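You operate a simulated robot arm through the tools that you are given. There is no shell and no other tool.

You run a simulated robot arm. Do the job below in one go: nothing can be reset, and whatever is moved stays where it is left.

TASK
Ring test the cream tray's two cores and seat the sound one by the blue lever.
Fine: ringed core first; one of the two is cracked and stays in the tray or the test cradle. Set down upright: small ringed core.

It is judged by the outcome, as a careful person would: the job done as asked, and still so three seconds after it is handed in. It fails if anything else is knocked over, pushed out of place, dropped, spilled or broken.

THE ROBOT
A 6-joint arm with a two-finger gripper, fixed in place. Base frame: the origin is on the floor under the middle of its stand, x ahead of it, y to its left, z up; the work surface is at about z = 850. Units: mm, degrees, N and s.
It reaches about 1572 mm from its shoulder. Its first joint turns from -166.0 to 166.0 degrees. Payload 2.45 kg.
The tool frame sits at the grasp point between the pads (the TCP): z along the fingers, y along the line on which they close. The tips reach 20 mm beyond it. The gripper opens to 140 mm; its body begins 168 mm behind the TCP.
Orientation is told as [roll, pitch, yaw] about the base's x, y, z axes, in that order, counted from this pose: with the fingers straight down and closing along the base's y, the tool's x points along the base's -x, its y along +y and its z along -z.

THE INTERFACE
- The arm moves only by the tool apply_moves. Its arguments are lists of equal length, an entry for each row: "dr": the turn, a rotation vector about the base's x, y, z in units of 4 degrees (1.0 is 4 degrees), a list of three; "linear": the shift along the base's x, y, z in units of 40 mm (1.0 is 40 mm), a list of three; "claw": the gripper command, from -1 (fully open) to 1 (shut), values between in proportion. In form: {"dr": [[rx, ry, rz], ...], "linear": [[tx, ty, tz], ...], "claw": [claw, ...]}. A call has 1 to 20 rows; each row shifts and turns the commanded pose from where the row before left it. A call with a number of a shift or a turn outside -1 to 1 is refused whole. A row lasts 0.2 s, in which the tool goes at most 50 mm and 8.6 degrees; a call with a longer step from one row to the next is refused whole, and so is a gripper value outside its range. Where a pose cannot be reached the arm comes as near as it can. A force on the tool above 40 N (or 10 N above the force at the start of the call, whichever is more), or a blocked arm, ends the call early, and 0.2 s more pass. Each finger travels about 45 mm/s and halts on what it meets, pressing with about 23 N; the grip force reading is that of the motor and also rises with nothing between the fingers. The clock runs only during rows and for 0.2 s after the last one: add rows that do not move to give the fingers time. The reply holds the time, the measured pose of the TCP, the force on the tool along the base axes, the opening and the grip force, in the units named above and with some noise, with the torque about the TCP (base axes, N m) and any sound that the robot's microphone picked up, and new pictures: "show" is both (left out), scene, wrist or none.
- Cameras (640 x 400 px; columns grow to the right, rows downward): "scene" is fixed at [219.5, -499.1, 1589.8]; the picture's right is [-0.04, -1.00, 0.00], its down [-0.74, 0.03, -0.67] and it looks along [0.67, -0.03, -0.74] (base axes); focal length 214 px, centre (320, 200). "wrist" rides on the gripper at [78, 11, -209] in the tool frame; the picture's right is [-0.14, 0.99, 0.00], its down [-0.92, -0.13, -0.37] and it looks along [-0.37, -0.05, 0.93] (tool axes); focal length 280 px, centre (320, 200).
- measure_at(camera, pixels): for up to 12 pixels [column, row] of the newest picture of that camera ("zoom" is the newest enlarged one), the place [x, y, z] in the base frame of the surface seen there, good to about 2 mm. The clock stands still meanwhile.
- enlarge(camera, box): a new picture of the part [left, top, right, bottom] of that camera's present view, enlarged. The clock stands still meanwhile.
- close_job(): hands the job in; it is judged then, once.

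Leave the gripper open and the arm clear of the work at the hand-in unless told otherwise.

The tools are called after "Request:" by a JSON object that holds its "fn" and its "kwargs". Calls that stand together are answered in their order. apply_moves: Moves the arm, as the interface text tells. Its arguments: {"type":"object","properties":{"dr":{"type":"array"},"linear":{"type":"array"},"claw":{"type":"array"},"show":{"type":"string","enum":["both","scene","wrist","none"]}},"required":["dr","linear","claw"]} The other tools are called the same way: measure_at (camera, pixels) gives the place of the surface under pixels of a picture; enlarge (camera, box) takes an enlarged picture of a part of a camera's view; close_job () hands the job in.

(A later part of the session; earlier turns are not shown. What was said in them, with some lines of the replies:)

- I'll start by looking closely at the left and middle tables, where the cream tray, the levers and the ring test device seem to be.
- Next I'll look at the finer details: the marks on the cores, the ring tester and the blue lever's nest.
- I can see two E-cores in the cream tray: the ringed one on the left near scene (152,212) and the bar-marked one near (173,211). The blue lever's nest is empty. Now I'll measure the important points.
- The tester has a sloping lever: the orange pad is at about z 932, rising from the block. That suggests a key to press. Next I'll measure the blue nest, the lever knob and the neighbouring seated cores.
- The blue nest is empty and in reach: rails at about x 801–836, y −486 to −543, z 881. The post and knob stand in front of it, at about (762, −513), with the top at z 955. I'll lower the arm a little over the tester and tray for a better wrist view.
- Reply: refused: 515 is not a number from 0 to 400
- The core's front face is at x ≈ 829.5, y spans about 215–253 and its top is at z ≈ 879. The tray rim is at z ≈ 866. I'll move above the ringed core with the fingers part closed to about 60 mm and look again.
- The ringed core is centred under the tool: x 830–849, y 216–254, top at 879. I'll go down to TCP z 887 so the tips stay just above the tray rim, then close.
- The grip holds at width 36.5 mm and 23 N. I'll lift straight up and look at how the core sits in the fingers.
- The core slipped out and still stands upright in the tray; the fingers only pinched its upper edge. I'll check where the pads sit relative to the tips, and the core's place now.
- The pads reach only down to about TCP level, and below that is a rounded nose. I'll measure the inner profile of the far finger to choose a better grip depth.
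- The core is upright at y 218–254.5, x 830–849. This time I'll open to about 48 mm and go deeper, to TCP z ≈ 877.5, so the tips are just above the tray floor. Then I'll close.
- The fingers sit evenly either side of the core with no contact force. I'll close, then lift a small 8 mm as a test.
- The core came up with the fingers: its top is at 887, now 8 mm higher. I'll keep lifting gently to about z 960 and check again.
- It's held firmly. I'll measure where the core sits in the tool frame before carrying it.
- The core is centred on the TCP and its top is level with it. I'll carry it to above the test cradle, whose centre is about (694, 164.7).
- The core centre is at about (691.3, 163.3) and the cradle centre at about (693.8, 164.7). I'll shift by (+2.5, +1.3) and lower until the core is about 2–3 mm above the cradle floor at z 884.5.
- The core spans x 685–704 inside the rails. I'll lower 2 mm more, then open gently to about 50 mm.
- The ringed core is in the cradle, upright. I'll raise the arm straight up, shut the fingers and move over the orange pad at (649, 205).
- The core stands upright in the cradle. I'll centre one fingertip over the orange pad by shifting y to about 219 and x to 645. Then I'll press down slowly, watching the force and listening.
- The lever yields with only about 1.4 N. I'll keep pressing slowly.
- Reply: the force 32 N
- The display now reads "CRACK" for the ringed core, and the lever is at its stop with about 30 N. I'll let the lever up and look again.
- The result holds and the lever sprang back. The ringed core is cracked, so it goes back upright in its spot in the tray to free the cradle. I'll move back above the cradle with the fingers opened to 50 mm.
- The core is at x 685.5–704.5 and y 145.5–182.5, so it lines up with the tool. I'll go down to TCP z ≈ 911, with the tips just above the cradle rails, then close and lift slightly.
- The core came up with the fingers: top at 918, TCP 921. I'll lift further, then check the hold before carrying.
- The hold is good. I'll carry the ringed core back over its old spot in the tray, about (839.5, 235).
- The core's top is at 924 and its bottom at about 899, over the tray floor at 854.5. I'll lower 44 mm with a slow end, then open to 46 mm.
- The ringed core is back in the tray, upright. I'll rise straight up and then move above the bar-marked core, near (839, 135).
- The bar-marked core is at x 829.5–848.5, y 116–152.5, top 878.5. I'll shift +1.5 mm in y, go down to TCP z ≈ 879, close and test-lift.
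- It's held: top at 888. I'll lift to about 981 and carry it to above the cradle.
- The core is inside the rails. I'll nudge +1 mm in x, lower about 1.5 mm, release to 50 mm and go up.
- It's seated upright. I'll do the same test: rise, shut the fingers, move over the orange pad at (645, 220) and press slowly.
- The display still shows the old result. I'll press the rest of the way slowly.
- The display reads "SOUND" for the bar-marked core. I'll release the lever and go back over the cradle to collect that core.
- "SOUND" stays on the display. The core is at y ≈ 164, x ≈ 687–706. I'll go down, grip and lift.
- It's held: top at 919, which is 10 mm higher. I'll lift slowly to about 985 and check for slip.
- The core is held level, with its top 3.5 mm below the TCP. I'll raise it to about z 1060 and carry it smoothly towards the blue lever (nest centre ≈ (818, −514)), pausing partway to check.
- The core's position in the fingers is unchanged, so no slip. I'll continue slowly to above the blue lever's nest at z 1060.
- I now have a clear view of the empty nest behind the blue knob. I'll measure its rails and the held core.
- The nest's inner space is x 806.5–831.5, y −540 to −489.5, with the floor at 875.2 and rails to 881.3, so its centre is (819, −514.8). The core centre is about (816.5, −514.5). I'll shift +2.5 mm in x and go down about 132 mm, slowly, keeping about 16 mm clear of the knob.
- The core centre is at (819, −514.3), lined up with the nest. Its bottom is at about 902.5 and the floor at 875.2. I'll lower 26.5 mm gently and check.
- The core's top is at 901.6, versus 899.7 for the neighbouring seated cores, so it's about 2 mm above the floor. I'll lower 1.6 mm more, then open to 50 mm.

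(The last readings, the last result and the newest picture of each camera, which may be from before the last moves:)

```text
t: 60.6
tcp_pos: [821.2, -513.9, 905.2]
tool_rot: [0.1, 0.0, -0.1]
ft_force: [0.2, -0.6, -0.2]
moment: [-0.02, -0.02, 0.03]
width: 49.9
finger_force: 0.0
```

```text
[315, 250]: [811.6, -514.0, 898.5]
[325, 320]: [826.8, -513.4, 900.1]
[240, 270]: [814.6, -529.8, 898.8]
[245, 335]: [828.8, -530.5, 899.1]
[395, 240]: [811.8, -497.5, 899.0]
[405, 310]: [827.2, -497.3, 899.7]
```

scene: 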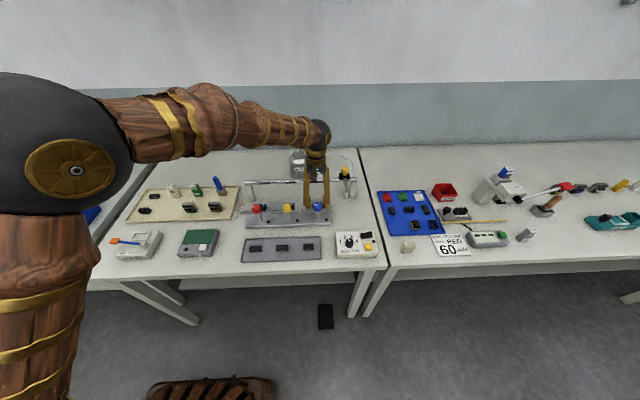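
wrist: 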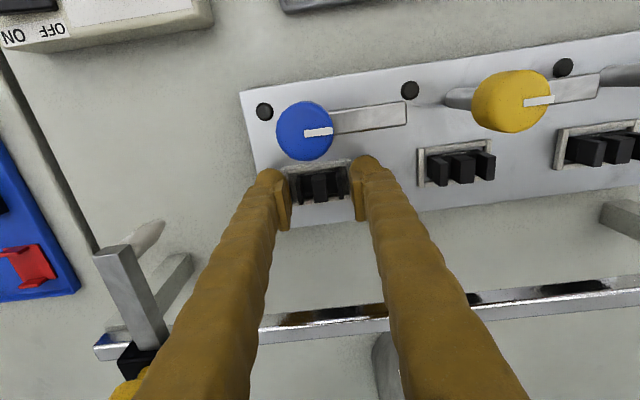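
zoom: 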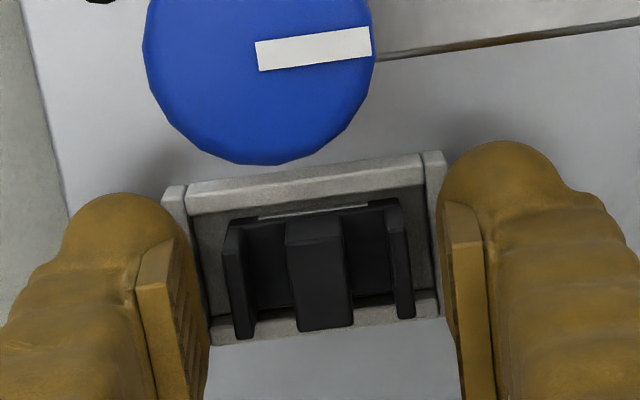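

The core is seated: its top is at 899.2, level with its neighbours, upright and centred in the nest. I'll rise straight up, then open fully once clear.

Request:
{"fn": "apply_moves", "kwargs": {"dr": [[0, 0, 0], [0, 0, 0], [0, 0, 0], [0, 0, 0], [0, 0, 0], [0, 0, 0], [0, 0, 0], [0, 0, 0], [0, 0, 0], [0, 0, 0], [0, 0, 0]], "linear": [[0, 0, 0.2], [0, 0, 0.4], [0, 0, 0.7], [0, 0, 0.9], [0, 0, 0.9], [0, 0, 0.9], [0, 0, 0.9], [0, 0, 0.9], [0, 0, 0.9], [0, 0, 0.5], [0, 0, 0]], "claw": [0.286, 0.286, 0.286, 0.286, 0.286, 0.286, -1, -1, -1, -1, -1]}}

Request:
{"fn": "enlarge", "kwargs": {"camera": "wrist", "box": [240, 60, 440, 185]}}

Request:
{"fn": "enlarge", "kwargs": {"camera": "scene", "box": [240, 165, 360, 240]}}

Request:
{"fn": "enlarge", "kwargs": {"camera": "scene", "box": [100, 170, 250, 265]}}

```text
t: 63.0
tcp_pos: [822.5, -515.2, 1195.5]
tool_rot: [0.0, -0.1, 0.1]
ft_force: [0.6, 0.1, 0.4]
moment: [0.0, -0.01, 0.0]
width: 140.1
finger_force: 0.0
```

scene: 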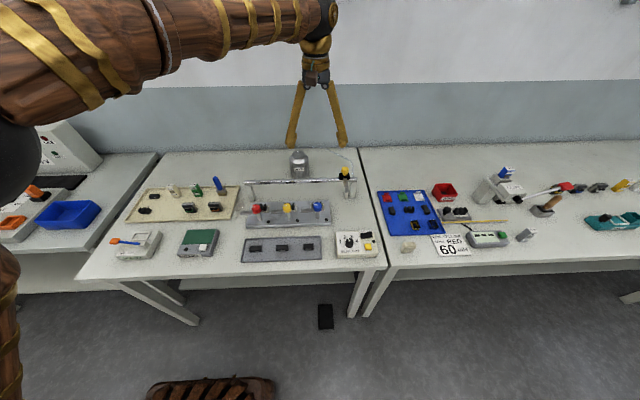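
wrist: 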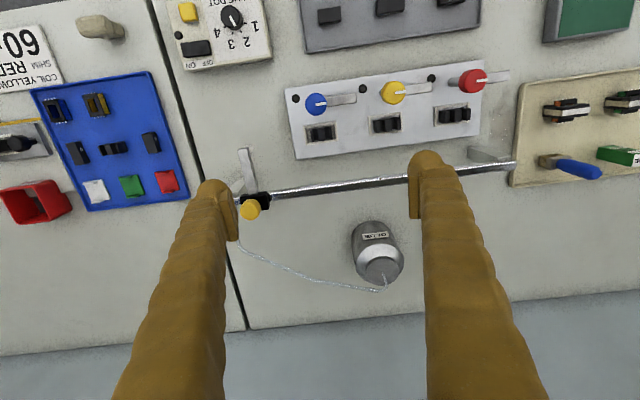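

```text
3.20 times, centred on (340, 122) of wrist
```

zoom: 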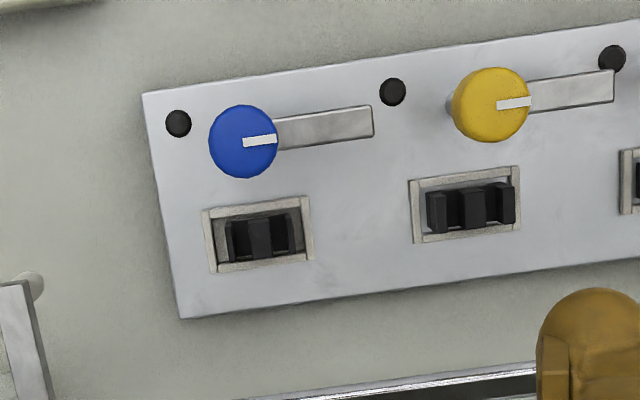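

```text
5.33 times, centred on (300, 202) of scene
```

zoom: 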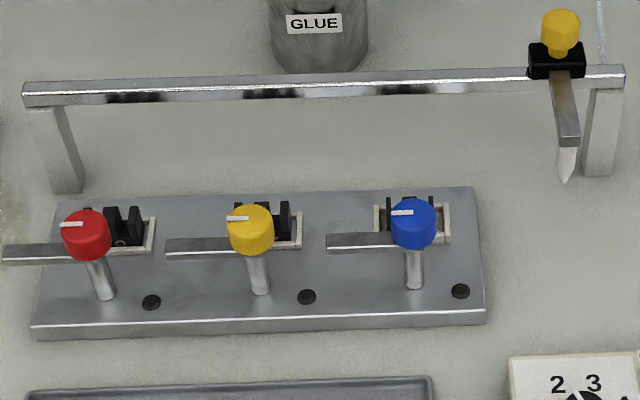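

```text
4.21 times, centred on (175, 218) of scene
```

zoom: 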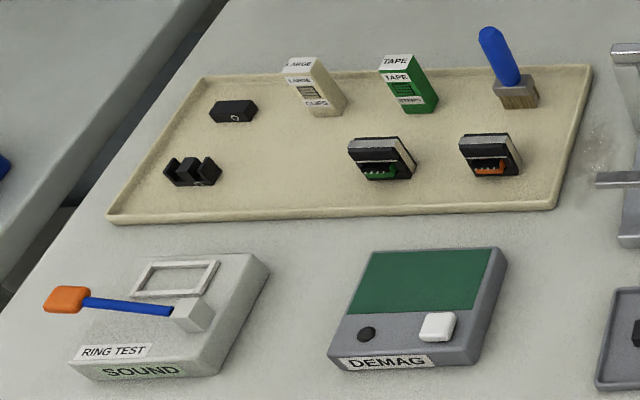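

Everything is in place. The sound bar-marked core is upright in the nest by the blue lever. The cracked ringed core stands upright in the cream tray. The tester shows SOUND with its lever back up, nothing else has moved, and the gripper is open and well above the work. I'm handing in.

Request:
{"fn": "close_job", "kwargs": {}}

```text
The job is handed in.
```

I ring tested both cores from the cream tray, and the sound one is now seated upright in the nest by the blue lever. I've handed the job in.

| Core | Test order | Tester display | Where it is now |
|---|---|---|---|
| Ringed | First | CRACK | Back in its spot in the cream tray, upright |
| Bar-marked | Second | SOUND | In the blue lever's nest, upright, its top level with the neighbouring seated cores |

- **Slip:** my first grip on the ringed core slipped off. The core stayed upright in the tray, at most a few millimetres from where it had been, and I re-gripped it deeper.
- **Sound:** the microphone reported nothing during either test, so the results come from the tester's display alone.
- **Blue lever:** I took "seat" to mean placing the core in the nest, so I left the lever unturned, as it is at the other two nests.

Nothing else was out of place in the final pictures. The gripper is open and the arm is well above the work.
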